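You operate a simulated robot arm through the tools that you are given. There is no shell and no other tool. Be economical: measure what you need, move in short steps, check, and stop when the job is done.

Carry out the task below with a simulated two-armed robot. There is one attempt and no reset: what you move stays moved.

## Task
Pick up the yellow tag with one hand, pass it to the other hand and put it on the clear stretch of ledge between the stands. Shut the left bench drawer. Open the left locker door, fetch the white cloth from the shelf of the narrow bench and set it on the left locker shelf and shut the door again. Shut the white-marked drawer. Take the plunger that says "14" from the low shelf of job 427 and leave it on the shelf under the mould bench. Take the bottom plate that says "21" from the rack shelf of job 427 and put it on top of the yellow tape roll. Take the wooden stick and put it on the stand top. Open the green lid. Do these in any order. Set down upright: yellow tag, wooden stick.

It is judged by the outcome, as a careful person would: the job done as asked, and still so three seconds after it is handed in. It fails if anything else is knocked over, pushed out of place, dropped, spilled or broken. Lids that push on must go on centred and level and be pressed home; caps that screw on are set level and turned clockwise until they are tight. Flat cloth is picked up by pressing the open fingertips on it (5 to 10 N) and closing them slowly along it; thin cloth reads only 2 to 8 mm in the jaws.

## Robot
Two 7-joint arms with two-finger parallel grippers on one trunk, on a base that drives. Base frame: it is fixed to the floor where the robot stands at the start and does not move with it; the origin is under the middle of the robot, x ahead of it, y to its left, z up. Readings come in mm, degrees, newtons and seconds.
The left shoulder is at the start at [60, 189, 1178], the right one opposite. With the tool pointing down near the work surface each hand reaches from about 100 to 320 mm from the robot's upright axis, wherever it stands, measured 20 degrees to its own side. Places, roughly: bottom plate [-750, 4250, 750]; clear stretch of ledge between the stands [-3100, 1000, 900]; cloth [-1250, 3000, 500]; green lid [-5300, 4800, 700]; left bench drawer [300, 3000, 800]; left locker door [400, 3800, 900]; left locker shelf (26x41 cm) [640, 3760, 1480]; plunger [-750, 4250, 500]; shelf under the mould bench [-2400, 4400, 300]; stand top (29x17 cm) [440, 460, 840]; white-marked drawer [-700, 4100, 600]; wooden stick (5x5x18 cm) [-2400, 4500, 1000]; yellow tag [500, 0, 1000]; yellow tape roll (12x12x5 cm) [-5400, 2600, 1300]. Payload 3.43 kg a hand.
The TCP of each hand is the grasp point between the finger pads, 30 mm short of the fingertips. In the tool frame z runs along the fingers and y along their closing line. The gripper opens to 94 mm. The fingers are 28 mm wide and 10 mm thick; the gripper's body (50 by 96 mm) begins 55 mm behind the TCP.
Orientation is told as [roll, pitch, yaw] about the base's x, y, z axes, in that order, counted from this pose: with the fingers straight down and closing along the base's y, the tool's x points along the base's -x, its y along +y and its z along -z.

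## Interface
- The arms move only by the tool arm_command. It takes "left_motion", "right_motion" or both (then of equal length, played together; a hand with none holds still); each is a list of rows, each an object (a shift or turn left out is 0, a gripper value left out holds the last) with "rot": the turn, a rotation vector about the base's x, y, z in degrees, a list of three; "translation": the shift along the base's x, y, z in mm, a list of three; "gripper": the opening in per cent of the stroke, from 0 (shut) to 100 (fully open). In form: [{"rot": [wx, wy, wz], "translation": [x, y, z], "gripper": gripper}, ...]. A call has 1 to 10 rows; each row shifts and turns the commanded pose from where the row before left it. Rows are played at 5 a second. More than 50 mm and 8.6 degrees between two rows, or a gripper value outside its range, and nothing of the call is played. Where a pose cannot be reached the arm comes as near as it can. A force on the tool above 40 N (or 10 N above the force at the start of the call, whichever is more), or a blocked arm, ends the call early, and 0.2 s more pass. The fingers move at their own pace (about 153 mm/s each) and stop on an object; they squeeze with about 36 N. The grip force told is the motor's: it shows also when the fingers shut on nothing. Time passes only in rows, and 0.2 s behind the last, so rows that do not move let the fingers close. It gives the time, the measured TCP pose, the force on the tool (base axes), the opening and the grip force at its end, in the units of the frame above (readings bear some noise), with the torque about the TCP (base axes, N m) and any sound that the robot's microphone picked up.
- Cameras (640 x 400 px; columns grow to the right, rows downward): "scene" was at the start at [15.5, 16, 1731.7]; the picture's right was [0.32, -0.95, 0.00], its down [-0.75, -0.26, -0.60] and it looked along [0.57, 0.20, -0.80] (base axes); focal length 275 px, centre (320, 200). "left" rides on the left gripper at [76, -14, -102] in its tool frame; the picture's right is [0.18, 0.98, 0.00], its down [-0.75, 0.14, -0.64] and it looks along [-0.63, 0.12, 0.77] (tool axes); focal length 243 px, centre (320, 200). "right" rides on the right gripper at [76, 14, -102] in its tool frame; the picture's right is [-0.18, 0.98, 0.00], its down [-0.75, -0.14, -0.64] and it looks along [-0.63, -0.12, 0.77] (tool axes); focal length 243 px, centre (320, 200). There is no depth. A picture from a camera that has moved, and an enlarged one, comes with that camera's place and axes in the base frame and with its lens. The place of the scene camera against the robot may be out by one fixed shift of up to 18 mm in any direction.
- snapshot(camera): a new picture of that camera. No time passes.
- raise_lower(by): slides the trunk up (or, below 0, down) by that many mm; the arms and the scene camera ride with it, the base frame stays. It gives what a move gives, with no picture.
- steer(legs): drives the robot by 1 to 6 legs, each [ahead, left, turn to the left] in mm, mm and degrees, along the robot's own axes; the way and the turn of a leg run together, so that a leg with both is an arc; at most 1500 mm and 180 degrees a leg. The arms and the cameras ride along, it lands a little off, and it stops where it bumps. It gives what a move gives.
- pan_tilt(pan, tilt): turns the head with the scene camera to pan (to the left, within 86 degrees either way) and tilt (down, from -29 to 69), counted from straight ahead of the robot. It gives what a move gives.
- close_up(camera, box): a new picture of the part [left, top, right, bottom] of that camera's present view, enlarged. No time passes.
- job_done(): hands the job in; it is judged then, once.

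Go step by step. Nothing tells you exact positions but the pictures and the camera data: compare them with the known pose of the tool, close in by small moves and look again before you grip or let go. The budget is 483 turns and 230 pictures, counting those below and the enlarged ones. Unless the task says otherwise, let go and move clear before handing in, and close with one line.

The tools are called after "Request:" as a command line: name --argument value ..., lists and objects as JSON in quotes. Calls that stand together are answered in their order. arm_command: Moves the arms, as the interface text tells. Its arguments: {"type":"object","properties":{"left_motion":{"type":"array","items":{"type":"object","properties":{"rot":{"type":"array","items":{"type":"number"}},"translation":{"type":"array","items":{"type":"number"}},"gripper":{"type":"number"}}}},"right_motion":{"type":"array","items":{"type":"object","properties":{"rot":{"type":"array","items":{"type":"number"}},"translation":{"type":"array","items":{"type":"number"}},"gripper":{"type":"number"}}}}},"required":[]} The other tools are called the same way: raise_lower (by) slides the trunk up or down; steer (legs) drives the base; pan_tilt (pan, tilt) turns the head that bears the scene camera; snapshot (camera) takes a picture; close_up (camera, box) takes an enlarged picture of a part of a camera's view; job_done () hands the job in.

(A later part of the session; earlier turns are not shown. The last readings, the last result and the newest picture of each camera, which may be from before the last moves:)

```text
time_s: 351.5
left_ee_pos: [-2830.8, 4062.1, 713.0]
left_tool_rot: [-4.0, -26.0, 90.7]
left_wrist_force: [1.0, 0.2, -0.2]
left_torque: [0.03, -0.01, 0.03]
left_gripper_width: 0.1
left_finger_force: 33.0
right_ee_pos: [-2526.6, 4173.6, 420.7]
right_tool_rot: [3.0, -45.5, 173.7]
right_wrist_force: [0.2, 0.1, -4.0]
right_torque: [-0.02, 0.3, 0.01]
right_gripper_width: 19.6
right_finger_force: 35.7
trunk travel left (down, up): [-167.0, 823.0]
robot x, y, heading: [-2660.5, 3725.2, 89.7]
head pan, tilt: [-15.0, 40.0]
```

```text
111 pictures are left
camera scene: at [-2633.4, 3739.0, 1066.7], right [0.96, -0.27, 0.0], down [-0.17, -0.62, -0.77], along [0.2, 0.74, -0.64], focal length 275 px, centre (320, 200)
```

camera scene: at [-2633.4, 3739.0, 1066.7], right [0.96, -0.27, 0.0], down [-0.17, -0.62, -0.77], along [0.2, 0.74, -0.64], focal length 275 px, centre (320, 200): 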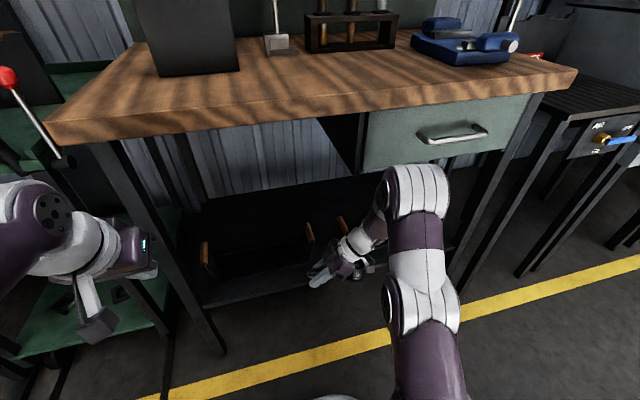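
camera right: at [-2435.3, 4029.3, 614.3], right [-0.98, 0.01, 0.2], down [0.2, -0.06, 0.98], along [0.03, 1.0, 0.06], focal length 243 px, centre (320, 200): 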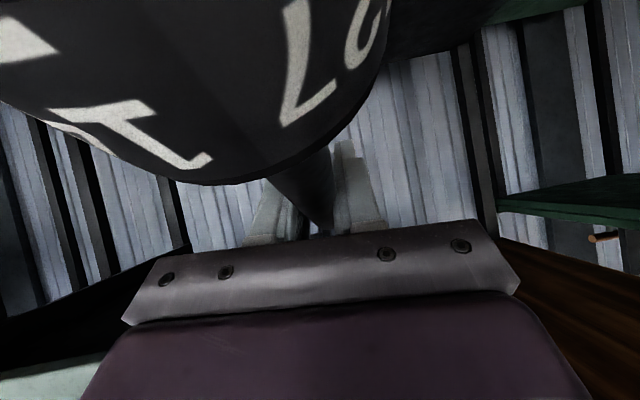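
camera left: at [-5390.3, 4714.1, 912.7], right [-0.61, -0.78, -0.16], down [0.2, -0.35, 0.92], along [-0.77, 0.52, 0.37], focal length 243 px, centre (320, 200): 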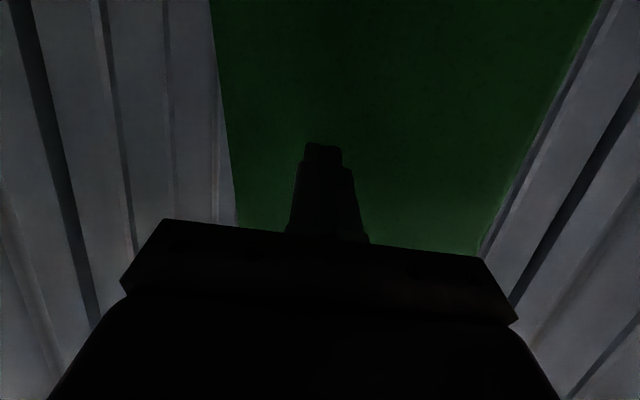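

Request:
arm_command --left_motion '[{"translation": [20, 0, 0]}, {"translation": [20, 0, 0]}, {"translation": [20, 0, 0]}]'

Request:
close_up --camera "scene" --box '[200, 180, 440, 320]'

```text
time_s: 352.3
left_ee_pos: [-2771.4, 4061.7, 713.2]
left_tool_rot: [-4.0, -25.9, 90.7]
left_wrist_force: [0.5, 0.2, -0.3]
left_torque: [0.0, -0.04, 0.0]
left_gripper_width: 0.1
left_finger_force: 33.3
right_ee_pos: [-2527.3, 4173.9, 420.1]
right_tool_rot: [3.1, -45.4, 173.8]
right_wrist_force: [-0.2, 0.4, -4.3]
right_torque: [0.03, 0.3, 0.0]
right_gripper_width: 19.3
right_finger_force: 36.4
trunk travel left (down, up): [-167.0, 823.0]
robot x, y, heading: [-2659.7, 3724.2, 89.4]
head pan, tilt: [-15.0, 40.0]
```

```text
2.67 times, centred on (320, 250) of scene
camera zoom: at [-2633.4, 3739.0, 1066.7], right [0.96, -0.27, 0.0], down [-0.17, -0.62, -0.77], along [0.2, 0.74, -0.64], focal length 732 px, centre (320, 67)
```

zoom: 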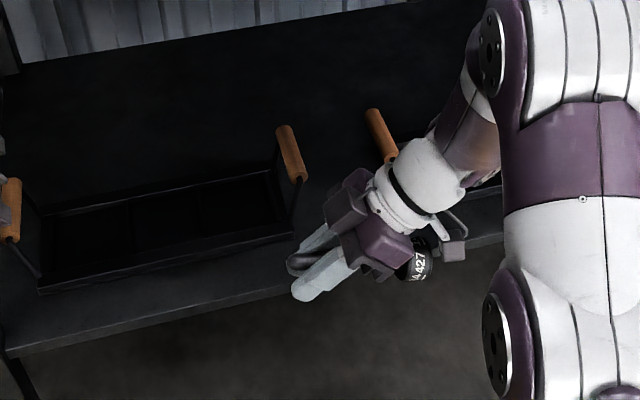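

The front strip is about 72 mm deep (y 4220–4292). I'll tilt the hand so the cap and fingers touch together, shift beside the tray gap, and move in over the strip.

Request:
arm_command --right_motion '[{"rot": [0, -4, 0], "translation": [15, 0, 0]}, {"rot": [0, -4, 0], "translation": [15, 0, 0]}, {"translation": [15, 0, 0]}]'

Request:
steer --legs '[[84, 0, 0]]'

Request:
arm_command --right_motion '[{"translation": [0, 0, -15]}, {"translation": [0, 0, -15]}]'

Request:
close_up --camera "scene" --box '[200, 180, 440, 340]'

```text
time_s: 353.1
left_ee_pos: [-2772.0, 4062.4, 713.5]
left_tool_rot: [-4.1, -26.2, 90.6]
left_wrist_force: [0.1, 0.6, -0.7]
left_torque: [-0.04, 0.04, 0.0]
left_gripper_width: 0.0
left_finger_force: 32.5
right_ee_pos: [-2482.1, 4170.9, 419.8]
right_tool_rot: [2.1, -37.6, 174.5]
right_wrist_force: [0.1, 0.1, -3.3]
right_torque: [0.02, 0.26, 0.0]
right_gripper_width: 19.3
right_finger_force: 36.0
trunk travel left (down, up): [-167.0, 823.0]
robot x, y, heading: [-2661.5, 3720.9, 89.8]
head pan, tilt: [-15.0, 40.0]
```

```text
time_s: 354.3
left_ee_pos: [-2770.9, 4136.0, 713.1]
left_tool_rot: [-3.9, -26.3, 90.3]
left_wrist_force: [1.2, 0.5, -0.3]
left_torque: [0.02, -0.02, 0.01]
left_gripper_width: 0.0
left_finger_force: 32.9
right_ee_pos: [-2482.8, 4240.5, 418.8]
right_tool_rot: [3.3, -37.6, 173.4]
right_wrist_force: [0.2, -0.1, -4.2]
right_torque: [0.05, 0.27, -0.02]
right_gripper_width: 19.4
right_finger_force: 36.2
trunk travel left (down, up): [-167.0, 823.0]
robot x, y, heading: [-2660.3, 3801.0, 89.0]
head pan, tilt: [-15.0, 40.0]
stopped in leg 1: the robot was blocked; the commanded pose is now the measured one
```

```text
time_s: 354.9
left_ee_pos: [-2769.6, 4139.5, 713.8]
left_tool_rot: [-4.0, -26.0, 90.3]
left_wrist_force: [0.1, 0.3, -0.1]
left_torque: [-0.02, 0.01, 0.01]
left_gripper_width: 0.0
left_finger_force: 33.4
right_ee_pos: [-2482.0, 4240.6, 387.2]
right_tool_rot: [3.6, -37.7, 173.3]
right_wrist_force: [-0.5, -0.8, -3.1]
right_torque: [-0.02, 0.3, 0.02]
right_gripper_width: 19.2
right_finger_force: 35.7
trunk travel left (down, up): [-167.0, 823.0]
robot x, y, heading: [-2656.7, 3806.3, 89.6]
head pan, tilt: [-15.0, 40.0]
```

```text
2.50 times, centred on (320, 260) of scene
camera zoom: at [-2633.3, 3815.9, 1066.7], right [0.96, -0.27, 0.0], down [-0.17, -0.62, -0.77], along [0.21, 0.74, -0.64], focal length 687 px, centre (320, 50)
```

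zoom: 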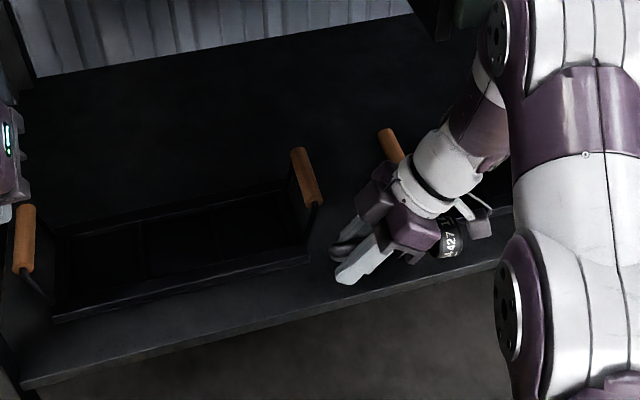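

The base was blocked slightly early. I'll check what was touched on the left before continuing.

Request:
pan_tilt --pan 25 --tilt 40

Request:
snapshot --camera "scene"

```text
time_s: 355.9
left_ee_pos: [-2770.2, 4139.1, 712.2]
left_tool_rot: [-4.0, -26.1, 90.4]
left_wrist_force: [0.5, 0.1, -0.1]
left_torque: [0.0, -0.02, -0.03]
left_gripper_width: 0.3
left_finger_force: 33.2
right_ee_pos: [-2480.9, 4239.7, 387.0]
right_tool_rot: [3.5, -37.6, 173.3]
right_wrist_force: [0.0, -0.3, -2.6]
right_torque: [0.01, 0.25, -0.02]
right_gripper_width: 19.1
right_finger_force: 36.1
trunk travel left (down, up): [-167.0, 823.0]
robot x, y, heading: [-2659.7, 3802.2, 89.5]
head pan, tilt: [25.0, 40.0]
```

```text
108 pictures are left
camera scene: at [-2691.3, 3811.2, 1066.7], right [0.91, 0.41, 0.0], down [0.26, -0.59, -0.77], along [-0.31, 0.7, -0.64], focal length 275 px, centre (320, 200)
```

scene: 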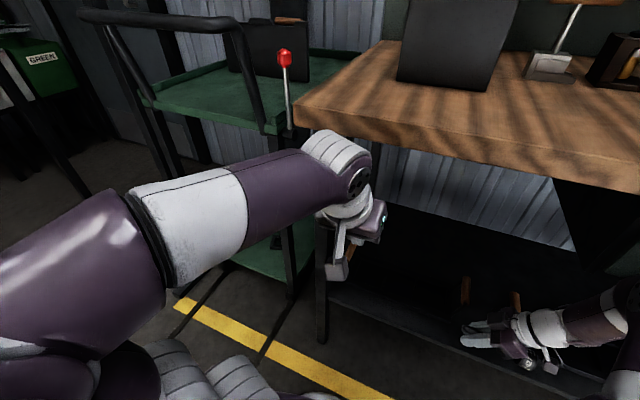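

The left wrist just met the bench corner; nothing moved. I'll back 20 mm and use the right arm for the rest.

Request:
steer --legs '[[-22, 0, 0]]'

Request:
arm_command --right_motion '[{"translation": [0, 12, 0]}, {"translation": [0, 12, 0]}, {"translation": [0, 13, 0]}]'

Request:
arm_command --right_motion '[{"translation": [0, 0, -8]}, {"translation": [0, 0, -8]}, {"translation": [0, 0, -5]}]'

Request:
pan_tilt --pan -15 --tilt 40

Request:
close_up --camera "scene" --box '[220, 200, 440, 340]'

```text
time_s: 356.7
left_ee_pos: [-2770.1, 4116.1, 711.5]
left_tool_rot: [-4.0, -26.0, 90.4]
left_wrist_force: [0.0, -0.4, -0.2]
left_torque: [-0.01, 0.01, 0.02]
left_gripper_width: 0.0
left_finger_force: 33.3
right_ee_pos: [-2482.6, 4217.4, 387.0]
right_tool_rot: [3.5, -37.8, 173.3]
right_wrist_force: [-0.3, -0.6, -2.9]
right_torque: [0.02, 0.29, 0.01]
right_gripper_width: 19.3
right_finger_force: 36.4
trunk travel left (down, up): [-167.0, 823.0]
robot x, y, heading: [-2661.3, 3781.1, 89.2]
head pan, tilt: [25.0, 40.0]
```

```text
time_s: 357.5
left_ee_pos: [-2771.1, 4117.6, 712.4]
left_tool_rot: [-4.0, -26.0, 90.4]
left_wrist_force: [1.3, -0.5, 0.0]
left_torque: [-0.02, -0.03, -0.02]
left_gripper_width: 0.1
left_finger_force: 33.1
right_ee_pos: [-2482.4, 4253.9, 388.1]
right_tool_rot: [3.6, -37.7, 173.2]
right_wrist_force: [0.0, 0.2, -2.7]
right_torque: [0.02, 0.29, -0.02]
right_gripper_width: 19.5
right_finger_force: 35.9
trunk travel left (down, up): [-167.0, 823.0]
robot x, y, heading: [-2661.2, 3781.8, 89.1]
head pan, tilt: [25.0, 40.0]
```

```text
time_s: 358.3
left_ee_pos: [-2769.7, 4116.9, 712.3]
left_tool_rot: [-4.0, -26.0, 90.4]
left_wrist_force: [-0.5, 0.3, -0.7]
left_torque: [0.02, 0.03, -0.03]
left_gripper_width: 0.1
left_finger_force: 33.4
right_ee_pos: [-2481.9, 4256.2, 366.3]
right_tool_rot: [3.5, -37.7, 173.3]
right_wrist_force: [0.1, 0.4, -3.8]
right_torque: [0.02, 0.29, 0.01]
right_gripper_width: 19.2
right_finger_force: 35.6
trunk travel left (down, up): [-167.0, 823.0]
robot x, y, heading: [-2658.3, 3779.9, 89.3]
head pan, tilt: [25.0, 40.0]
```

```text
time_s: 359.4
left_ee_pos: [-2770.2, 4116.9, 712.7]
left_tool_rot: [-4.1, -26.1, 90.4]
left_wrist_force: [-0.3, -0.3, -0.1]
left_torque: [0.03, 0.02, 0.01]
left_gripper_width: 0.0
left_finger_force: 32.7
right_ee_pos: [-2481.7, 4255.7, 365.9]
right_tool_rot: [3.4, -37.7, 173.4]
right_wrist_force: [-0.4, -0.9, -3.6]
right_torque: [0.01, 0.29, -0.03]
right_gripper_width: 19.4
right_finger_force: 35.9
trunk travel left (down, up): [-167.0, 823.0]
robot x, y, heading: [-2661.5, 3782.2, 89.2]
head pan, tilt: [-15.0, 40.0]
```

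```text
2.86 times, centred on (330, 270) of scene
camera zoom: at [-2633.7, 3793.3, 1066.7], right [0.96, -0.27, 0.0], down [-0.17, -0.62, -0.77], along [0.21, 0.74, -0.64], focal length 785 px, centre (291, 0)
```

zoom: 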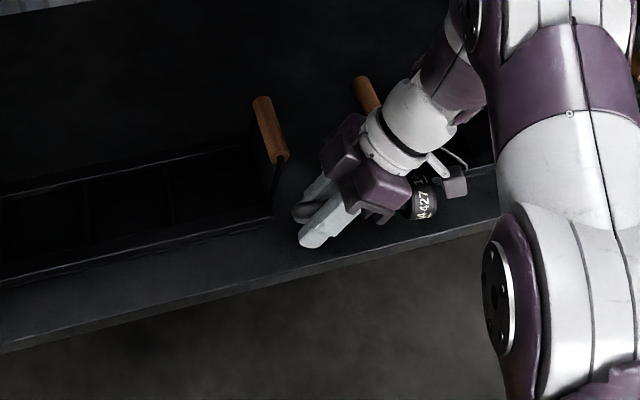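

Request:
arm_command --right_motion '[{"translation": [0, 0, -5]}, {"translation": [0, 0, -5]}, {"translation": [0, 0, -4]}]'

Request:
arm_command --right_motion '[{"translation": [0, 0, -3]}, {"translation": [0, 0, -3]}]'

Request:
arm_command --right_motion '[{"translation": [0, 0, -3]}, {"translation": [0, 0, -3]}]'

```text
time_s: 360.2
left_ee_pos: [-2770.9, 4117.0, 712.4]
left_tool_rot: [-4.0, -26.0, 90.4]
left_wrist_force: [-0.5, 1.6, -0.3]
left_torque: [0.0, -0.02, 0.01]
left_gripper_width: 0.1
left_finger_force: 32.8
right_ee_pos: [-2482.1, 4254.5, 352.7]
right_tool_rot: [3.5, -37.7, 173.5]
right_wrist_force: [-0.4, -2.1, 0.7]
right_torque: [0.0, 0.29, -0.03]
right_gripper_width: 19.4
right_finger_force: 36.3
trunk travel left (down, up): [-167.0, 823.0]
robot x, y, heading: [-2663.6, 3779.3, 89.3]
head pan, tilt: [-15.0, 40.0]
```

```text
time_s: 360.8
left_ee_pos: [-2771.0, 4114.6, 715.1]
left_tool_rot: [-4.0, -26.1, 90.3]
left_wrist_force: [-0.1, -0.5, 0.6]
left_torque: [0.01, -0.05, 0.02]
left_gripper_width: 0.0
left_finger_force: 33.1
right_ee_pos: [-2481.1, 4255.8, 352.2]
right_tool_rot: [3.0, -38.1, 173.8]
right_wrist_force: [0.3, -7.4, 23.7]
right_torque: [0.09, 0.45, 0.36]
right_gripper_width: 19.3
right_finger_force: 36.1
trunk travel left (down, up): [-167.0, 823.0]
robot x, y, heading: [-2660.4, 3781.3, 89.2]
head pan, tilt: [-15.0, 40.0]
stopped in row 2 (right hand): the force on the tool passed its limit at 44 N (the readings are from after the stop); the commanded pose is now the measured one
```

```text
time_s: 361.2
left_ee_pos: [-2769.4, 4113.6, 712.6]
left_tool_rot: [-4.0, -26.1, 90.3]
left_wrist_force: [0.4, 0.6, 0.1]
left_torque: [0.0, 0.03, 0.01]
left_gripper_width: 0.0
left_finger_force: 33.2
right_ee_pos: [-2481.5, 4257.5, 353.4]
right_tool_rot: [2.8, -38.2, 174.0]
right_wrist_force: [-0.3, -7.7, 23.4]
right_torque: [0.16, 0.48, 0.35]
right_gripper_width: 19.5
right_finger_force: 36.2
trunk travel left (down, up): [-167.0, 823.0]
robot x, y, heading: [-2663.1, 3778.7, 89.4]
head pan, tilt: [-15.0, 40.0]
stopped in row 1 (right hand): the force on the tool passed its limit at 45 N (the readings are from after the stop); the commanded pose is now the measured one
```

The fingertips are on the shelf (surface z ≈ 321). I'll ease up 1.5 mm, open just enough to release so the fingers keep it from rolling, let it settle, then lift out.

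Request:
arm_command --right_motion '[{"translation": [0, 0, 1.5]}, {"gripper": 24}, {"gripper": 28}, {"gripper": 32}, {}, {}]'

Request:
close_up --camera "scene" --box '[220, 200, 440, 340]'

Request:
snapshot --camera "right"

```text
time_s: 362.6
left_ee_pos: [-2771.0, 4115.8, 713.6]
left_tool_rot: [-4.0, -26.2, 90.3]
left_wrist_force: [-0.2, -0.1, -0.5]
left_torque: [-0.01, 0.02, -0.01]
left_gripper_width: 0.0
left_finger_force: 33.2
right_ee_pos: [-2481.5, 4255.9, 353.8]
right_tool_rot: [3.0, -38.2, 173.8]
right_wrist_force: [-3.8, -14.4, 21.6]
right_torque: [-0.2, 0.22, 0.18]
right_gripper_width: 20.7
right_finger_force: 0.2
trunk travel left (down, up): [-167.0, 823.0]
robot x, y, heading: [-2659.5, 3779.2, 89.3]
head pan, tilt: [-15.0, 40.0]
```

```text
2.86 times, centred on (330, 270) of scene
camera zoom: at [-2634.4, 3790.3, 1066.8], right [0.96, -0.27, 0.0], down [-0.17, -0.62, -0.77], along [0.21, 0.74, -0.64], focal length 785 px, centre (291, 0)
```

zoom: 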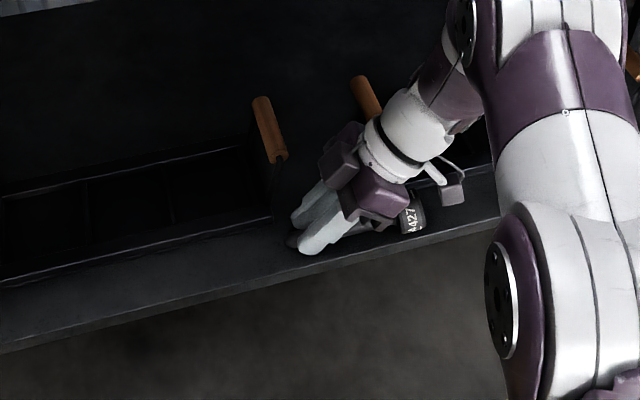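

```text
105 pictures are left
camera right: at [-2358.8, 4233.7, 387.1], right [-0.22, -0.96, 0.15], down [-0.18, 0.2, 0.96], along [-0.96, 0.18, -0.22], focal length 243 px, centre (320, 200)
```

right: 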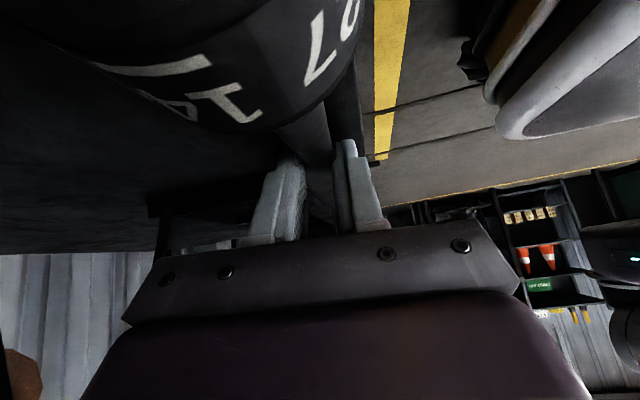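

The finger is against the tray's end so it opened only slightly, but the plunger has come to rest. I'll ease toward the front a little and lift straight up.

Request:
arm_command --right_motion '[{"translation": [0, -3, 3]}, {"translation": [0, 0, 5]}, {"translation": [0, 0, 8]}, {"translation": [0, 0, 10]}, {"translation": [0, 0, 12]}]'

Request:
close_up --camera "scene" --box '[220, 200, 440, 340]'

```text
time_s: 363.8
left_ee_pos: [-2770.4, 4116.6, 713.6]
left_tool_rot: [-4.0, -26.0, 90.3]
left_wrist_force: [0.0, 0.1, -0.4]
left_torque: [0.0, -0.01, -0.01]
left_gripper_width: 0.0
left_finger_force: 33.1
right_ee_pos: [-2479.8, 4254.0, 390.1]
right_tool_rot: [3.2, -38.0, 173.7]
right_wrist_force: [0.4, -0.1, 0.0]
right_torque: [0.01, 0.0, -0.03]
right_gripper_width: 30.0
right_finger_force: 0.0
trunk travel left (down, up): [-167.0, 823.0]
robot x, y, heading: [-2659.7, 3777.6, 89.2]
head pan, tilt: [-15.0, 40.0]
```

```text
2.86 times, centred on (330, 270) of scene
camera zoom: at [-2633.6, 3792.7, 1066.7], right [0.96, -0.27, 0.0], down [-0.17, -0.62, -0.77], along [0.21, 0.74, -0.64], focal length 785 px, centre (291, 0)
```

zoom: 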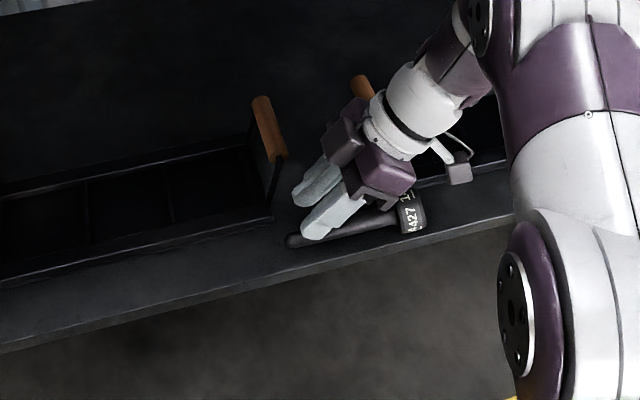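

The plunger lies stable on the shelf's front strip. I'll lift clear and back away.

Request:
arm_command --right_motion '[{"translation": [0, 0, 20]}, {"translation": [0, 0, 30]}, {"translation": [0, -10, 30]}]'

Request:
steer --legs '[[-330, 0, 0]]'

Request:
close_up --camera "scene" --box '[200, 80, 520, 280]'

```text
time_s: 364.6
left_ee_pos: [-2770.5, 4117.4, 712.7]
left_tool_rot: [-4.0, -26.0, 90.3]
left_wrist_force: [0.6, -0.1, -0.1]
left_torque: [0.0, -0.01, 0.0]
left_gripper_width: 0.0
left_finger_force: 33.0
right_ee_pos: [-2490.6, 4226.8, 456.3]
right_tool_rot: [3.1, -38.1, 173.7]
right_wrist_force: [-0.5, -0.2, 0.2]
right_torque: [0.01, 0.02, 0.01]
right_gripper_width: 30.1
right_finger_force: 0.1
right hand out of reach, approached as far as the arm can: row 2, 3
trunk travel left (down, up): [-167.0, 823.0]
robot x, y, heading: [-2662.8, 3778.6, 89.0]
head pan, tilt: [-15.0, 40.0]
```

```text
time_s: 366.7
left_ee_pos: [-2774.2, 3790.9, 712.0]
left_tool_rot: [-3.9, -26.0, 90.3]
left_wrist_force: [0.6, -1.1, -0.2]
left_torque: [0.02, 0.0, 0.0]
left_gripper_width: 0.0
left_finger_force: 33.3
right_ee_pos: [-2494.8, 3902.0, 453.4]
right_tool_rot: [3.1, -38.0, 173.7]
right_wrist_force: [0.0, 0.2, 0.0]
right_torque: [0.01, -0.04, -0.02]
right_gripper_width: 30.3
right_finger_force: 0.0
trunk travel left (down, up): [-167.0, 823.0]
robot x, y, heading: [-2665.0, 3449.8, 89.3]
head pan, tilt: [-15.0, 40.0]
```

```text
2.00 times, centred on (360, 180) of scene
camera zoom: at [-2638.1, 3466.7, 1066.7], right [0.96, -0.27, 0.0], down [-0.17, -0.62, -0.77], along [0.21, 0.74, -0.64], focal length 549 px, centre (240, 240)
```

zoom: 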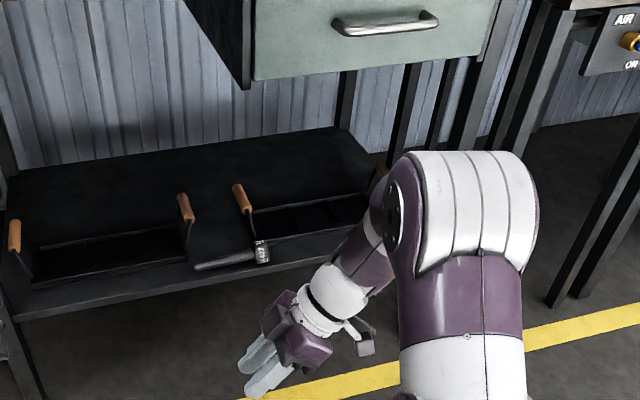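

The plunger is settled on the shelf. Now I'll unwind the right hand, raise the trunk, and return to the rack for plate "21" with the left hand.

Request:
arm_command --right_motion '[{"rot": [0, 0, -8.4], "translation": [5, 0, 10]}, {"rot": [0, 0, -8.4], "translation": [5, 0, 10]}, {"rot": [0, 0, -8.4], "translation": [5, 0, 10]}, {"rot": [0, 0, -8.4], "translation": [5, 0, 10]}, {"rot": [0, 0, -8.4], "translation": [5, 0, 10]}, {"rot": [0, 0, -8.4], "translation": [5, 0, 0]}, {"rot": [0, 0, -8.4], "translation": [5, 0, 0]}, {"rot": [0, 0, -8.4], "translation": [5, 0, 0]}, {"rot": [0, 0, -8.4], "translation": [5, 0, 0]}, {"rot": [0, 0, -8.4], "translation": [5, 0, 0]}]'

Request:
raise_lower --by 380

Request:
steer --legs '[[0, 0, -90], [1500, 0, 0], [420, 0, 0], [0, 0, 90]]'

Request:
pan_tilt --pan 0 --tilt 42

Request:
snapshot --camera "scene"

```text
time_s: 368.9
left_ee_pos: [-2775.2, 3790.9, 712.8]
left_tool_rot: [-4.1, -26.0, 90.3]
left_wrist_force: [-0.1, 0.7, 0.8]
left_torque: [0.0, 0.0, 0.02]
left_gripper_width: 0.0
left_finger_force: 33.1
right_ee_pos: [-2445.1, 3902.3, 504.2]
right_tool_rot: [3.1, -38.1, 89.5]
right_wrist_force: [-0.1, -0.2, 0.5]
right_torque: [0.02, -0.01, 0.04]
right_gripper_width: 29.9
right_finger_force: 0.0
trunk travel left (down, up): [-167.0, 823.0]
robot x, y, heading: [-2667.7, 3453.7, 89.0]
head pan, tilt: [-15.0, 40.0]
```

```text
time_s: 372.6
left_ee_pos: [-2774.8, 3791.3, 1092.8]
left_tool_rot: [-4.0, -26.0, 90.3]
left_wrist_force: [0.6, -0.3, -0.7]
left_torque: [-0.01, -0.01, -0.02]
left_gripper_width: 0.0
left_finger_force: 33.3
right_ee_pos: [-2446.6, 3899.6, 884.9]
right_tool_rot: [3.1, -38.2, 89.7]
right_wrist_force: [-0.9, -0.4, 0.4]
right_torque: [-0.01, 0.02, 0.0]
right_gripper_width: 30.2
right_finger_force: 0.0
trunk travel left (down, up): [-547.0, 443.0]
robot x, y, heading: [-2664.0, 3451.9, 89.5]
head pan, tilt: [-15.0, 40.0]
```

```text
time_s: 389.8
left_ee_pos: [-882.2, 3731.5, 1093.4]
left_tool_rot: [-4.0, -26.0, 89.6]
left_wrist_force: [-0.6, 0.0, 0.7]
left_torque: [-0.01, 0.04, -0.01]
left_gripper_width: 0.0
left_finger_force: 32.6
right_ee_pos: [-553.2, 3838.4, 885.3]
right_tool_rot: [3.1, -38.2, 89.0]
right_wrist_force: [0.0, 1.0, -0.9]
right_torque: [-0.01, 0.05, -0.01]
right_gripper_width: 30.0
right_finger_force: 0.1
trunk travel left (down, up): [-547.0, 443.0]
robot x, y, heading: [-776.1, 3394.3, 88.6]
head pan, tilt: [-15.0, 40.0]
```

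```text
time_s: 390.5
left_ee_pos: [-882.5, 3731.8, 1092.1]
left_tool_rot: [-4.0, -26.0, 89.6]
left_wrist_force: [-0.1, 1.4, -0.1]
left_torque: [-0.01, 0.01, -0.02]
left_gripper_width: 0.1
left_finger_force: 32.8
right_ee_pos: [-552.5, 3840.0, 883.9]
right_tool_rot: [3.1, -38.1, 88.9]
right_wrist_force: [-0.3, 0.3, 0.0]
right_torque: [-0.01, 0.0, 0.03]
right_gripper_width: 29.9
right_finger_force: 0.0
trunk travel left (down, up): [-547.0, 443.0]
robot x, y, heading: [-774.6, 3396.3, 88.1]
head pan, tilt: [0.0, 42.0]
```

```text
102 pictures are left
camera scene: at [-771.9, 3408.9, 1443.8], right [1.0, -0.03, 0.0], down [-0.02, -0.67, -0.74], along [0.02, 0.74, -0.67], focal length 275 px, centre (320, 200)
```

scene: 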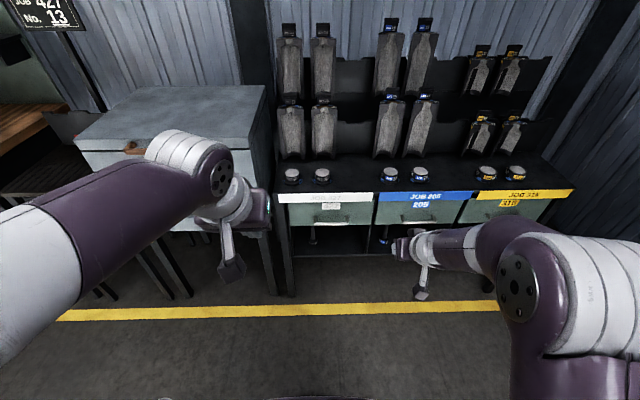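

Request:
arm_command --left_motion '[{"translation": [3, 10, -12], "gripper": 95}, {"translation": [3, 10, -12]}, {"translation": [3, 10, -12]}, {"translation": [3, 10, -12]}, {"translation": [3, 10, -12]}, {"translation": [3, 10, -12], "rot": [0, 4, 0]}, {"translation": [3, 0, -12]}, {"translation": [3, 0, -12]}]' --right_motion '[{"rot": [-4, 0, 0], "translation": [0, -20, 10]}, {"rot": [-4, 0, 0], "translation": [0, -20, 10]}, {"rot": [-4, 0, 0], "translation": [0, -20, 10]}, {"rot": [-4, 0, 0], "translation": [0, -20, 10]}, {"rot": [-4, 0, 0], "translation": [0, -20, 10]}, {"rot": [-4, 0, 0], "translation": [0, -20, 10]}, {"rot": [-4, 0, 0], "translation": [0, -20, 10]}, {"rot": [-4, 0, 0], "translation": [0, -20, 10]}]'

Request:
raise_lower --by -95

Request:
steer --legs '[[400, 0, 1.5]]'

Request:
snapshot --camera "left"

```text
time_s: 392.3
left_ee_pos: [-858.9, 3793.0, 996.0]
left_tool_rot: [0.4, -26.1, 87.7]
left_wrist_force: [0.0, 0.9, 0.2]
left_torque: [0.01, -0.02, 0.0]
left_gripper_width: 89.4
left_finger_force: 0.1
right_ee_pos: [-552.1, 3678.2, 964.7]
right_tool_rot: [2.7, -6.0, 89.2]
right_wrist_force: [0.2, -0.9, 0.0]
right_torque: [-0.01, 0.0, 0.0]
right_gripper_width: 30.0
right_finger_force: 0.1
trunk travel left (down, up): [-547.0, 443.0]
robot x, y, heading: [-779.5, 3394.3, 88.4]
head pan, tilt: [0.0, 42.0]
```

```text
time_s: 393.6
left_ee_pos: [-860.6, 3791.6, 901.2]
left_tool_rot: [0.5, -25.9, 87.7]
left_wrist_force: [0.7, -0.7, 0.5]
left_torque: [-0.05, 0.03, 0.01]
left_gripper_width: 89.4
left_finger_force: 0.1
right_ee_pos: [-553.2, 3678.4, 869.1]
right_tool_rot: [2.6, -6.2, 89.3]
right_wrist_force: [-0.3, 0.6, 1.0]
right_torque: [0.01, -0.01, 0.04]
right_gripper_width: 30.1
right_finger_force: 0.0
trunk travel left (down, up): [-452.0, 538.0]
robot x, y, heading: [-775.8, 3392.4, 88.5]
head pan, tilt: [0.0, 42.0]
```

```text
time_s: 396.1
left_ee_pos: [-862.7, 4191.4, 900.5]
left_tool_rot: [0.6, -25.9, 89.0]
left_wrist_force: [0.0, 0.7, -0.5]
left_torque: [0.02, 0.02, -0.03]
left_gripper_width: 89.6
left_finger_force: 0.1
right_ee_pos: [-553.2, 4084.7, 869.9]
right_tool_rot: [2.6, -5.9, 90.4]
right_wrist_force: [0.0, -0.2, -0.3]
right_torque: [-0.01, -0.01, 0.0]
right_gripper_width: 30.2
right_finger_force: 0.1
trunk travel left (down, up): [-452.0, 538.0]
robot x, y, heading: [-775.6, 3795.4, 89.9]
head pan, tilt: [0.0, 42.0]
```

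```text
101 pictures are left
camera left: at [-848.9, 4077.4, 958.6], right [-0.99, -0.15, -0.07], down [-0.13, 0.4, 0.91], along [-0.11, 0.9, -0.41], focal length 243 px, centre (320, 200)
```

left: 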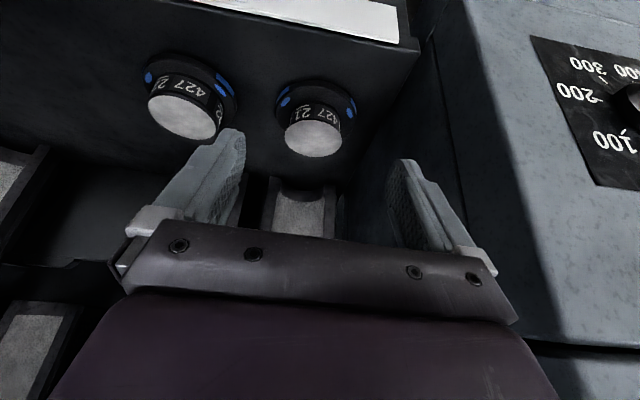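

Plate 21's knob centre is about (-861, 4288) with its top at z ≈ 790, and the furnace is close on its left. I'll shift the robot right so the left arm comes in straight, and narrow the jaws.

Request:
steer --legs '[[0, -100, 0]]'

Request:
arm_command --left_motion '[{"translation": [-20, 6, 0], "gripper": 80}, {"translation": [-20, 6, 0]}, {"translation": [-20, 6, 0]}, {"translation": [-20, 6, -10]}, {"translation": [-18, 6, -15]}, {"translation": [0, 6, -15]}]'

Request:
snapshot --camera "left"

```text
time_s: 397.3
left_ee_pos: [-764.3, 4190.2, 901.7]
left_tool_rot: [0.6, -25.9, 88.9]
left_wrist_force: [0.0, 0.4, -0.7]
left_torque: [0.0, 0.01, 0.01]
left_gripper_width: 89.3
left_finger_force: 0.0
right_ee_pos: [-454.5, 4083.6, 868.9]
right_tool_rot: [2.7, -6.1, 90.5]
right_wrist_force: [-0.1, -0.2, -0.2]
right_torque: [0.01, 0.02, 0.02]
right_gripper_width: 30.0
right_finger_force: 0.0
trunk travel left (down, up): [-452.0, 538.0]
robot x, y, heading: [-672.3, 3794.2, 89.8]
head pan, tilt: [0.0, 42.0]
```

```text
time_s: 398.7
left_ee_pos: [-863.8, 4226.7, 860.2]
left_tool_rot: [0.5, -25.9, 89.1]
left_wrist_force: [-0.3, 0.3, 0.4]
left_torque: [0.02, 0.03, 0.03]
left_gripper_width: 75.3
left_finger_force: 0.1
right_ee_pos: [-455.5, 4084.1, 870.1]
right_tool_rot: [2.6, -6.0, 90.5]
right_wrist_force: [0.0, -0.5, 0.0]
right_torque: [0.02, 0.0, 0.01]
right_gripper_width: 30.1
right_finger_force: 0.0
trunk travel left (down, up): [-452.0, 538.0]
robot x, y, heading: [-672.9, 3794.2, 90.0]
head pan, tilt: [0.0, 42.0]
```

```text
100 pictures are left
camera left: at [-848.9, 4113.4, 918.3], right [-0.99, -0.15, -0.07], down [-0.13, 0.4, 0.91], along [-0.11, 0.9, -0.41], focal length 243 px, centre (320, 200)
```

left: 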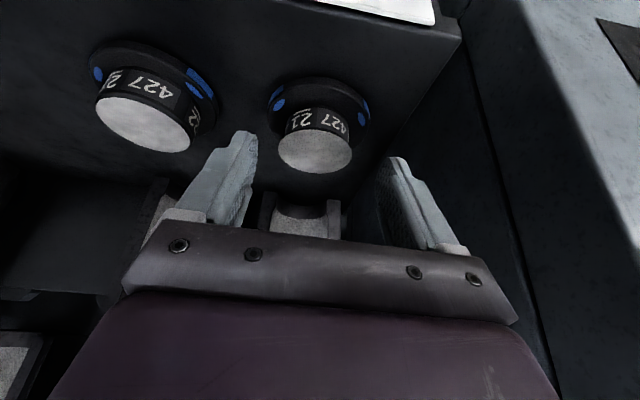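

Request:
arm_command --left_motion '[{"translation": [1, 14, 0]}, {"translation": [1, 14, -5]}, {"translation": [1, 13, -15]}, {"translation": [0, 0, -15]}, {"translation": [0, 0, -15]}, {"translation": [0, 0, -12]}]'

Request:
snapshot --camera "left"

```text
time_s: 399.9
left_ee_pos: [-860.6, 4271.3, 825.2]
left_tool_rot: [0.6, -27.8, 88.8]
left_wrist_force: [0.6, -4.9, 23.4]
left_torque: [-0.11, 0.81, 0.16]
left_gripper_width: 74.7
left_finger_force: 0.0
right_ee_pos: [-456.7, 4083.0, 870.3]
right_tool_rot: [2.5, -6.1, 90.5]
right_wrist_force: [-0.4, 0.0, 0.1]
right_torque: [-0.02, 0.03, 0.02]
right_gripper_width: 30.2
right_finger_force: 0.0
trunk travel left (down, up): [-452.0, 538.0]
robot x, y, heading: [-668.8, 3793.2, 89.8]
head pan, tilt: [0.0, 42.0]
stopped in row 6 (left hand): the force on the tool passed its limit at 52 N (the readings are from after the stop); the commanded pose is now the measured one
```

```text
99 pictures are left
camera left: at [-845.6, 4155.8, 879.1], right [-0.99, -0.15, -0.08], down [-0.13, 0.37, 0.92], along [-0.11, 0.92, -0.38], focal length 243 px, centre (320, 200)
```

left: 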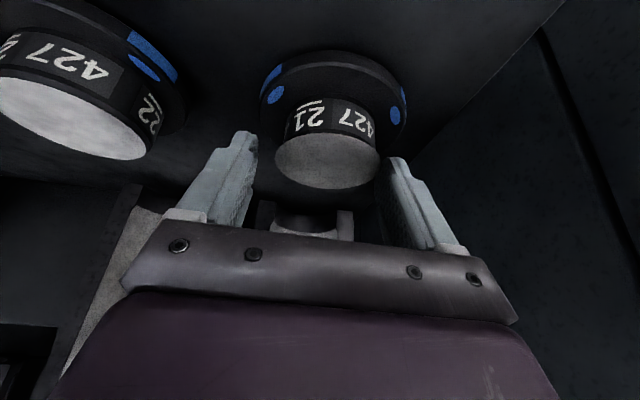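

The fingertip met the plate's flange, and the knob is a bit nearer than assumed. I'll lift slightly, shift back 18 mm, and close.

Request:
arm_command --left_motion '[{"translation": [0, 0, 6], "rot": [2, 0, 0]}, {"translation": [0, -9, 0]}, {"translation": [0, -9, 0]}, {"translation": [0, 0, -3]}]'

Request:
snapshot --camera "left"

```text
time_s: 400.9
left_ee_pos: [-858.7, 4252.6, 826.3]
left_tool_rot: [0.7, -29.3, 88.8]
left_wrist_force: [0.0, -1.7, 7.7]
left_torque: [0.02, 0.29, 0.06]
left_gripper_width: 75.2
left_finger_force: 0.4
right_ee_pos: [-456.4, 4084.0, 870.2]
right_tool_rot: [2.7, -6.2, 90.5]
right_wrist_force: [0.1, 0.5, 0.9]
right_torque: [0.01, -0.02, 0.01]
right_gripper_width: 30.1
right_finger_force: 0.1
trunk travel left (down, up): [-452.0, 538.0]
robot x, y, heading: [-673.2, 3790.8, 89.8]
head pan, tilt: [0.0, 42.0]
```

```text
98 pictures are left
camera left: at [-846.2, 4134.6, 875.9], right [-0.99, -0.15, -0.08], down [-0.13, 0.34, 0.93], along [-0.11, 0.93, -0.36], focal length 243 px, centre (320, 200)
```

left: 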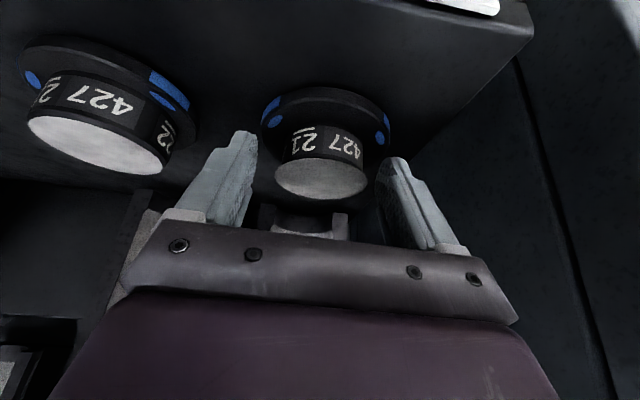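

The tips are now centred on the knob and about 15 mm below its top. I'll close and lift.

Request:
arm_command --left_motion '[{"translation": [0, 0, 1.5]}, {"gripper": 65}, {"gripper": 50}, {"gripper": 40}, {}, {}]'

Request:
arm_command --left_motion '[{"translation": [0, 0, 6]}, {"translation": [0, 0, 10]}, {"translation": [0, 0, 15]}, {"translation": [0, 0, 20]}]'

Request:
snapshot --camera "left"

```text
time_s: 402.3
left_ee_pos: [-859.7, 4252.2, 825.3]
left_tool_rot: [0.6, -29.4, 89.0]
left_wrist_force: [2.3, 1.0, 4.4]
left_torque: [0.2, -0.5, 0.0]
left_gripper_width: 46.6
left_finger_force: 35.8
right_ee_pos: [-456.9, 4082.8, 870.7]
right_tool_rot: [2.5, -6.1, 90.5]
right_wrist_force: [1.0, -0.5, 0.4]
right_torque: [0.01, 0.0, -0.02]
right_gripper_width: 30.0
right_finger_force: 0.1
trunk travel left (down, up): [-452.0, 538.0]
robot x, y, heading: [-675.5, 3792.0, 89.8]
head pan, tilt: [0.0, 42.0]
```

```text
time_s: 403.3
left_ee_pos: [-860.6, 4251.8, 875.2]
left_tool_rot: [0.6, -29.2, 88.8]
left_wrist_force: [0.3, 0.7, -7.9]
left_torque: [-0.08, 0.0, -0.02]
left_gripper_width: 46.3
left_finger_force: 36.0
right_ee_pos: [-456.6, 4083.3, 870.0]
right_tool_rot: [2.7, -6.0, 90.5]
right_wrist_force: [0.2, 0.1, -0.6]
right_torque: [-0.01, 0.03, -0.02]
right_gripper_width: 30.3
right_finger_force: 0.0
trunk travel left (down, up): [-452.0, 538.0]
robot x, y, heading: [-674.9, 3795.2, 89.9]
head pan, tilt: [0.0, 42.0]
```

```text
97 pictures are left
camera left: at [-846.7, 4135.6, 926.6], right [-0.99, -0.15, -0.08], down [-0.13, 0.35, 0.93], along [-0.11, 0.93, -0.36], focal length 243 px, centre (320, 200)
```

left: 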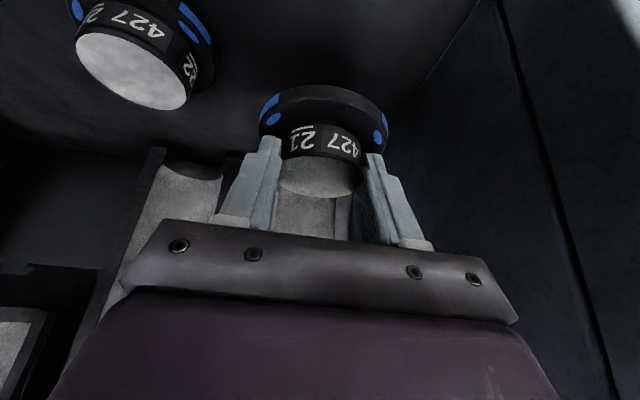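

Plate 21 is held securely (46.5 mm knob, about 0.8 kg). I'll back out, raise, and drive to the shelf with the yellow tape roll.

Request:
steer --legs '[[-300, 0, 0]]'

Request:
raise_lower --by 300

Request:
steer --legs '[[0, 0, 90], [1500, 0, 0], [1500, 0, 0], [900, 0, 0], [0, 880, 0]]'

Request:
pan_tilt --pan 0 --tilt 25

Request:
snapshot --camera "scene"

```text
time_s: 405.3
left_ee_pos: [-861.2, 3956.4, 874.4]
left_tool_rot: [0.6, -29.2, 88.8]
left_wrist_force: [-0.2, -0.1, -6.8]
left_torque: [-0.09, 0.03, 0.02]
left_gripper_width: 46.4
left_finger_force: 36.3
right_ee_pos: [-457.8, 3789.0, 870.0]
right_tool_rot: [2.7, -6.1, 90.5]
right_wrist_force: [0.7, -0.3, 0.3]
right_torque: [0.0, 0.0, 0.01]
right_gripper_width: 29.9
right_finger_force: 0.1
trunk travel left (down, up): [-452.0, 538.0]
robot x, y, heading: [-673.1, 3500.1, 90.1]
head pan, tilt: [0.0, 42.0]
```

```text
time_s: 408.3
left_ee_pos: [-861.5, 3957.6, 1174.7]
left_tool_rot: [0.6, -29.1, 88.8]
left_wrist_force: [0.0, 1.0, -7.8]
left_torque: [-0.09, -0.02, 0.02]
left_gripper_width: 46.5
left_finger_force: 35.9
right_ee_pos: [-457.0, 3788.7, 1171.1]
right_tool_rot: [2.6, -6.1, 90.4]
right_wrist_force: [0.5, 0.1, 0.3]
right_torque: [0.02, 0.02, 0.01]
right_gripper_width: 30.1
right_finger_force: 0.2
trunk travel left (down, up): [-752.0, 238.0]
robot x, y, heading: [-676.1, 3497.2, 90.2]
head pan, tilt: [0.0, 42.0]
```

```text
time_s: 435.2
left_ee_pos: [-5029.8, 2430.5, 1175.1]
left_tool_rot: [0.7, -29.1, 179.6]
left_wrist_force: [-0.3, -0.5, -8.3]
left_torque: [0.05, -0.09, 0.0]
left_gripper_width: 46.1
left_finger_force: 36.6
right_ee_pos: [-4867.6, 2835.0, 1169.9]
right_tool_rot: [2.6, -6.0, -178.9]
right_wrist_force: [0.2, 1.1, 0.2]
right_torque: [-0.01, 0.0, -0.03]
right_gripper_width: 30.3
right_finger_force: 0.0
trunk travel left (down, up): [-752.0, 238.0]
robot x, y, heading: [-4572.3, 2624.5, -179.5]
head pan, tilt: [0.0, 42.0]
```

```text
time_s: 436.0
left_ee_pos: [-5031.5, 2430.0, 1174.3]
left_tool_rot: [0.7, -29.1, 179.6]
left_wrist_force: [-0.3, -0.7, -8.0]
left_torque: [0.02, -0.08, -0.01]
left_gripper_width: 46.4
left_finger_force: 36.2
right_ee_pos: [-4868.0, 2836.5, 1170.7]
right_tool_rot: [2.6, -6.0, -178.8]
right_wrist_force: [0.1, 0.2, -0.8]
right_torque: [-0.01, -0.01, 0.01]
right_gripper_width: 30.0
right_finger_force: 0.0
trunk travel left (down, up): [-752.0, 238.0]
robot x, y, heading: [-4574.6, 2623.5, -179.3]
head pan, tilt: [0.0, 25.0]
```

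```text
96 pictures are left
camera scene: at [-4602.1, 2613.7, 1674.9], right [-0.01, 1.0, 0.0], down [0.42, 0.0, -0.91], along [-0.91, -0.01, -0.42], focal length 275 px, centre (320, 200)
```

scene: 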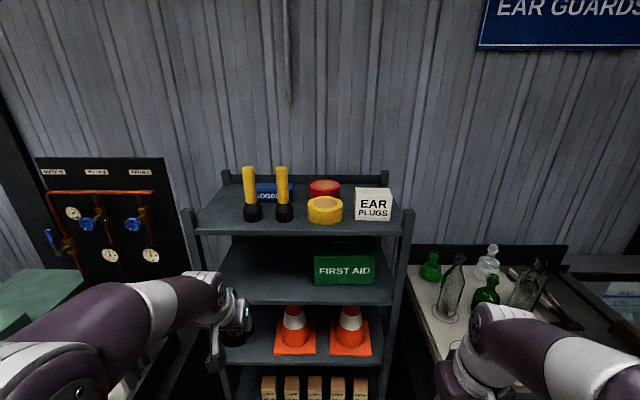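

The yellow roll is at about (-5400, 2620) with its top near z 1300, on top of the shelf unit. I'll raise the trunk, sidestep so the left arm lines up, and approach.

Request:
raise_lower --by 225

Request:
steer --legs '[[0, -190, -0.6], [260, 0, 0]]'

Request:
pan_tilt --pan 12 --tilt 30

Request:
snapshot --camera "scene"

Request:
snapshot --camera "left"

```text
time_s: 438.4
left_ee_pos: [-5031.6, 2431.1, 1399.9]
left_tool_rot: [0.6, -29.1, 179.6]
left_wrist_force: [0.5, 0.0, -8.4]
left_torque: [0.02, -0.11, -0.02]
left_gripper_width: 46.1
left_finger_force: 36.4
right_ee_pos: [-4867.7, 2837.4, 1395.1]
right_tool_rot: [2.6, -6.0, -178.8]
right_wrist_force: [-0.8, -1.0, -0.2]
right_torque: [0.01, 0.02, -0.01]
right_gripper_width: 30.1
right_finger_force: 0.1
trunk travel left (down, up): [-977.0, 13.0]
robot x, y, heading: [-4575.1, 2623.5, -179.4]
head pan, tilt: [0.0, 25.0]
```

```text
time_s: 441.5
left_ee_pos: [-5292.2, 2620.7, 1395.8]
left_tool_rot: [0.6, -28.6, 179.1]
left_wrist_force: [-1.4, 0.6, -8.4]
left_torque: [0.01, -0.1, 0.01]
left_gripper_width: 46.3
left_finger_force: 36.0
right_ee_pos: [-5124.9, 3024.4, 1393.7]
right_tool_rot: [2.6, -5.8, -179.3]
right_wrist_force: [-1.0, -0.2, -0.1]
right_torque: [0.0, -0.03, 0.0]
right_gripper_width: 30.0
right_finger_force: 0.1
trunk travel left (down, up): [-977.0, 13.0]
robot x, y, heading: [-4827.1, 2805.4, -180.2]
head pan, tilt: [0.0, 25.0]
stopped in leg 2: the robot was blocked; the commanded pose is now the measured one
```

```text
time_s: 442.2
left_ee_pos: [-5290.1, 2619.8, 1398.5]
left_tool_rot: [0.6, -28.8, 179.0]
left_wrist_force: [0.3, 0.2, -7.8]
left_torque: [-0.02, -0.1, -0.01]
left_gripper_width: 46.1
left_finger_force: 35.5
right_ee_pos: [-5122.8, 3023.1, 1393.8]
right_tool_rot: [2.5, -5.9, -179.2]
right_wrist_force: [-0.3, 0.7, 0.8]
right_torque: [0.05, 0.0, -0.02]
right_gripper_width: 30.1
right_finger_force: 0.0
trunk travel left (down, up): [-977.0, 13.0]
robot x, y, heading: [-4828.9, 2806.2, -179.7]
head pan, tilt: [12.0, 30.0]
```

```text
95 pictures are left
camera scene: at [-4856.8, 2779.5, 1892.0], right [-0.21, 0.98, 0.0], down [0.49, 0.1, -0.86], along [-0.85, -0.18, -0.5], focal length 275 px, centre (320, 200)
```

scene: 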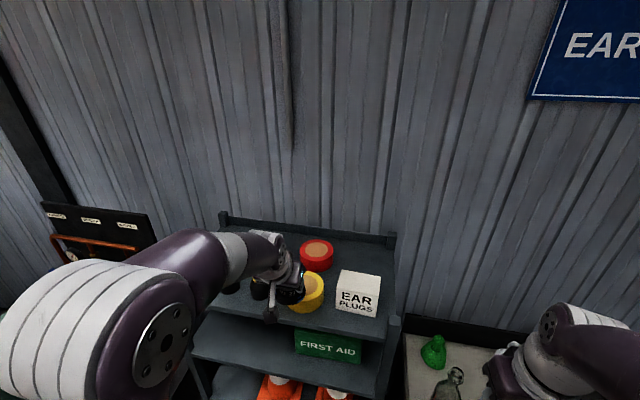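

```text
94 pictures are left
camera left: at [-5172.7, 2632.2, 1450.4], right [0.15, -0.99, -0.08], down [-0.35, -0.13, 0.93], along [-0.92, -0.11, -0.37], focal length 243 px, centre (320, 200)
```

left: 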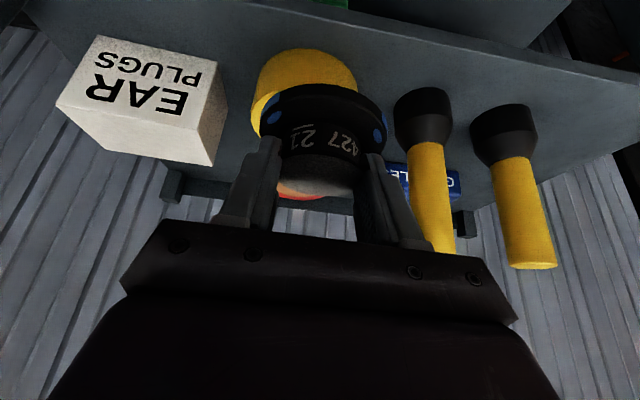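

The base met the bottle table on the right. I'll back off, shift left to clear it, move the hand back in line with the roll, and then advance.

Request:
steer --legs '[[-90, 0, 0], [0, 72, 0]]'

Request:
arm_command --left_motion '[{"translation": [0, 17, 0]}, {"translation": [0, 17, 0]}, {"translation": [0, 17, 0]}, {"translation": [0, 17, 0]}, {"translation": [0, 16, 0]}]'

Request:
steer --legs '[[140, 0, 0]]'

Request:
snapshot --camera "left"

```text
time_s: 443.9
left_ee_pos: [-5202.8, 2556.7, 1398.4]
left_tool_rot: [1.1, -28.8, 179.0]
left_wrist_force: [-1.3, 1.6, -7.5]
left_torque: [-0.03, -0.08, 0.06]
left_gripper_width: 46.2
left_finger_force: 36.0
right_ee_pos: [-5036.8, 2962.0, 1392.5]
right_tool_rot: [3.1, -5.8, -179.3]
right_wrist_force: [-0.4, 1.2, 0.1]
right_torque: [-0.09, -0.04, -0.01]
right_gripper_width: 30.3
right_finger_force: 0.1
trunk travel left (down, up): [-977.0, 13.0]
robot x, y, heading: [-4736.5, 2735.1, -179.8]
head pan, tilt: [12.0, 30.0]
```

```text
time_s: 445.1
left_ee_pos: [-5199.6, 2634.0, 1399.5]
left_tool_rot: [0.6, -29.0, 179.1]
left_wrist_force: [-0.2, 0.3, -8.9]
left_torque: [-0.01, -0.09, 0.02]
left_gripper_width: 46.3
left_finger_force: 35.8
right_ee_pos: [-5031.7, 2955.3, 1393.2]
right_tool_rot: [2.7, -6.0, -179.3]
right_wrist_force: [0.0, -0.5, 0.7]
right_torque: [-0.02, -0.01, -0.02]
right_gripper_width: 29.9
right_finger_force: 0.0
trunk travel left (down, up): [-977.0, 13.0]
robot x, y, heading: [-4741.0, 2736.5, -179.8]
head pan, tilt: [12.0, 30.0]
```

```text
time_s: 446.4
left_ee_pos: [-5336.8, 2632.8, 1399.8]
left_tool_rot: [0.6, -29.1, 179.0]
left_wrist_force: [-0.2, -0.4, -7.9]
left_torque: [0.0, -0.09, 0.02]
left_gripper_width: 46.2
left_finger_force: 36.0
right_ee_pos: [-5168.5, 2952.4, 1395.7]
right_tool_rot: [2.7, -6.1, -179.3]
right_wrist_force: [-0.2, -0.1, 0.2]
right_torque: [0.0, 0.06, -0.03]
right_gripper_width: 30.0
right_finger_force: 0.0
trunk travel left (down, up): [-977.0, 13.0]
robot x, y, heading: [-4877.5, 2732.3, -179.9]
head pan, tilt: [12.0, 30.0]
```

```text
93 pictures are left
camera left: at [-5218.6, 2645.6, 1451.5], right [0.15, -0.99, -0.08], down [-0.35, -0.13, 0.93], along [-0.93, -0.11, -0.36], focal length 243 px, centre (320, 200)
```

left: 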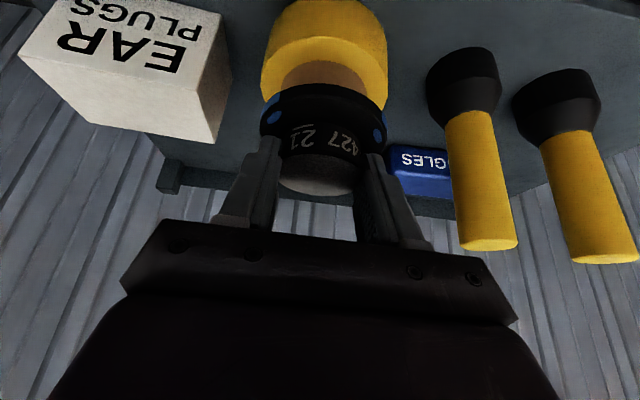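

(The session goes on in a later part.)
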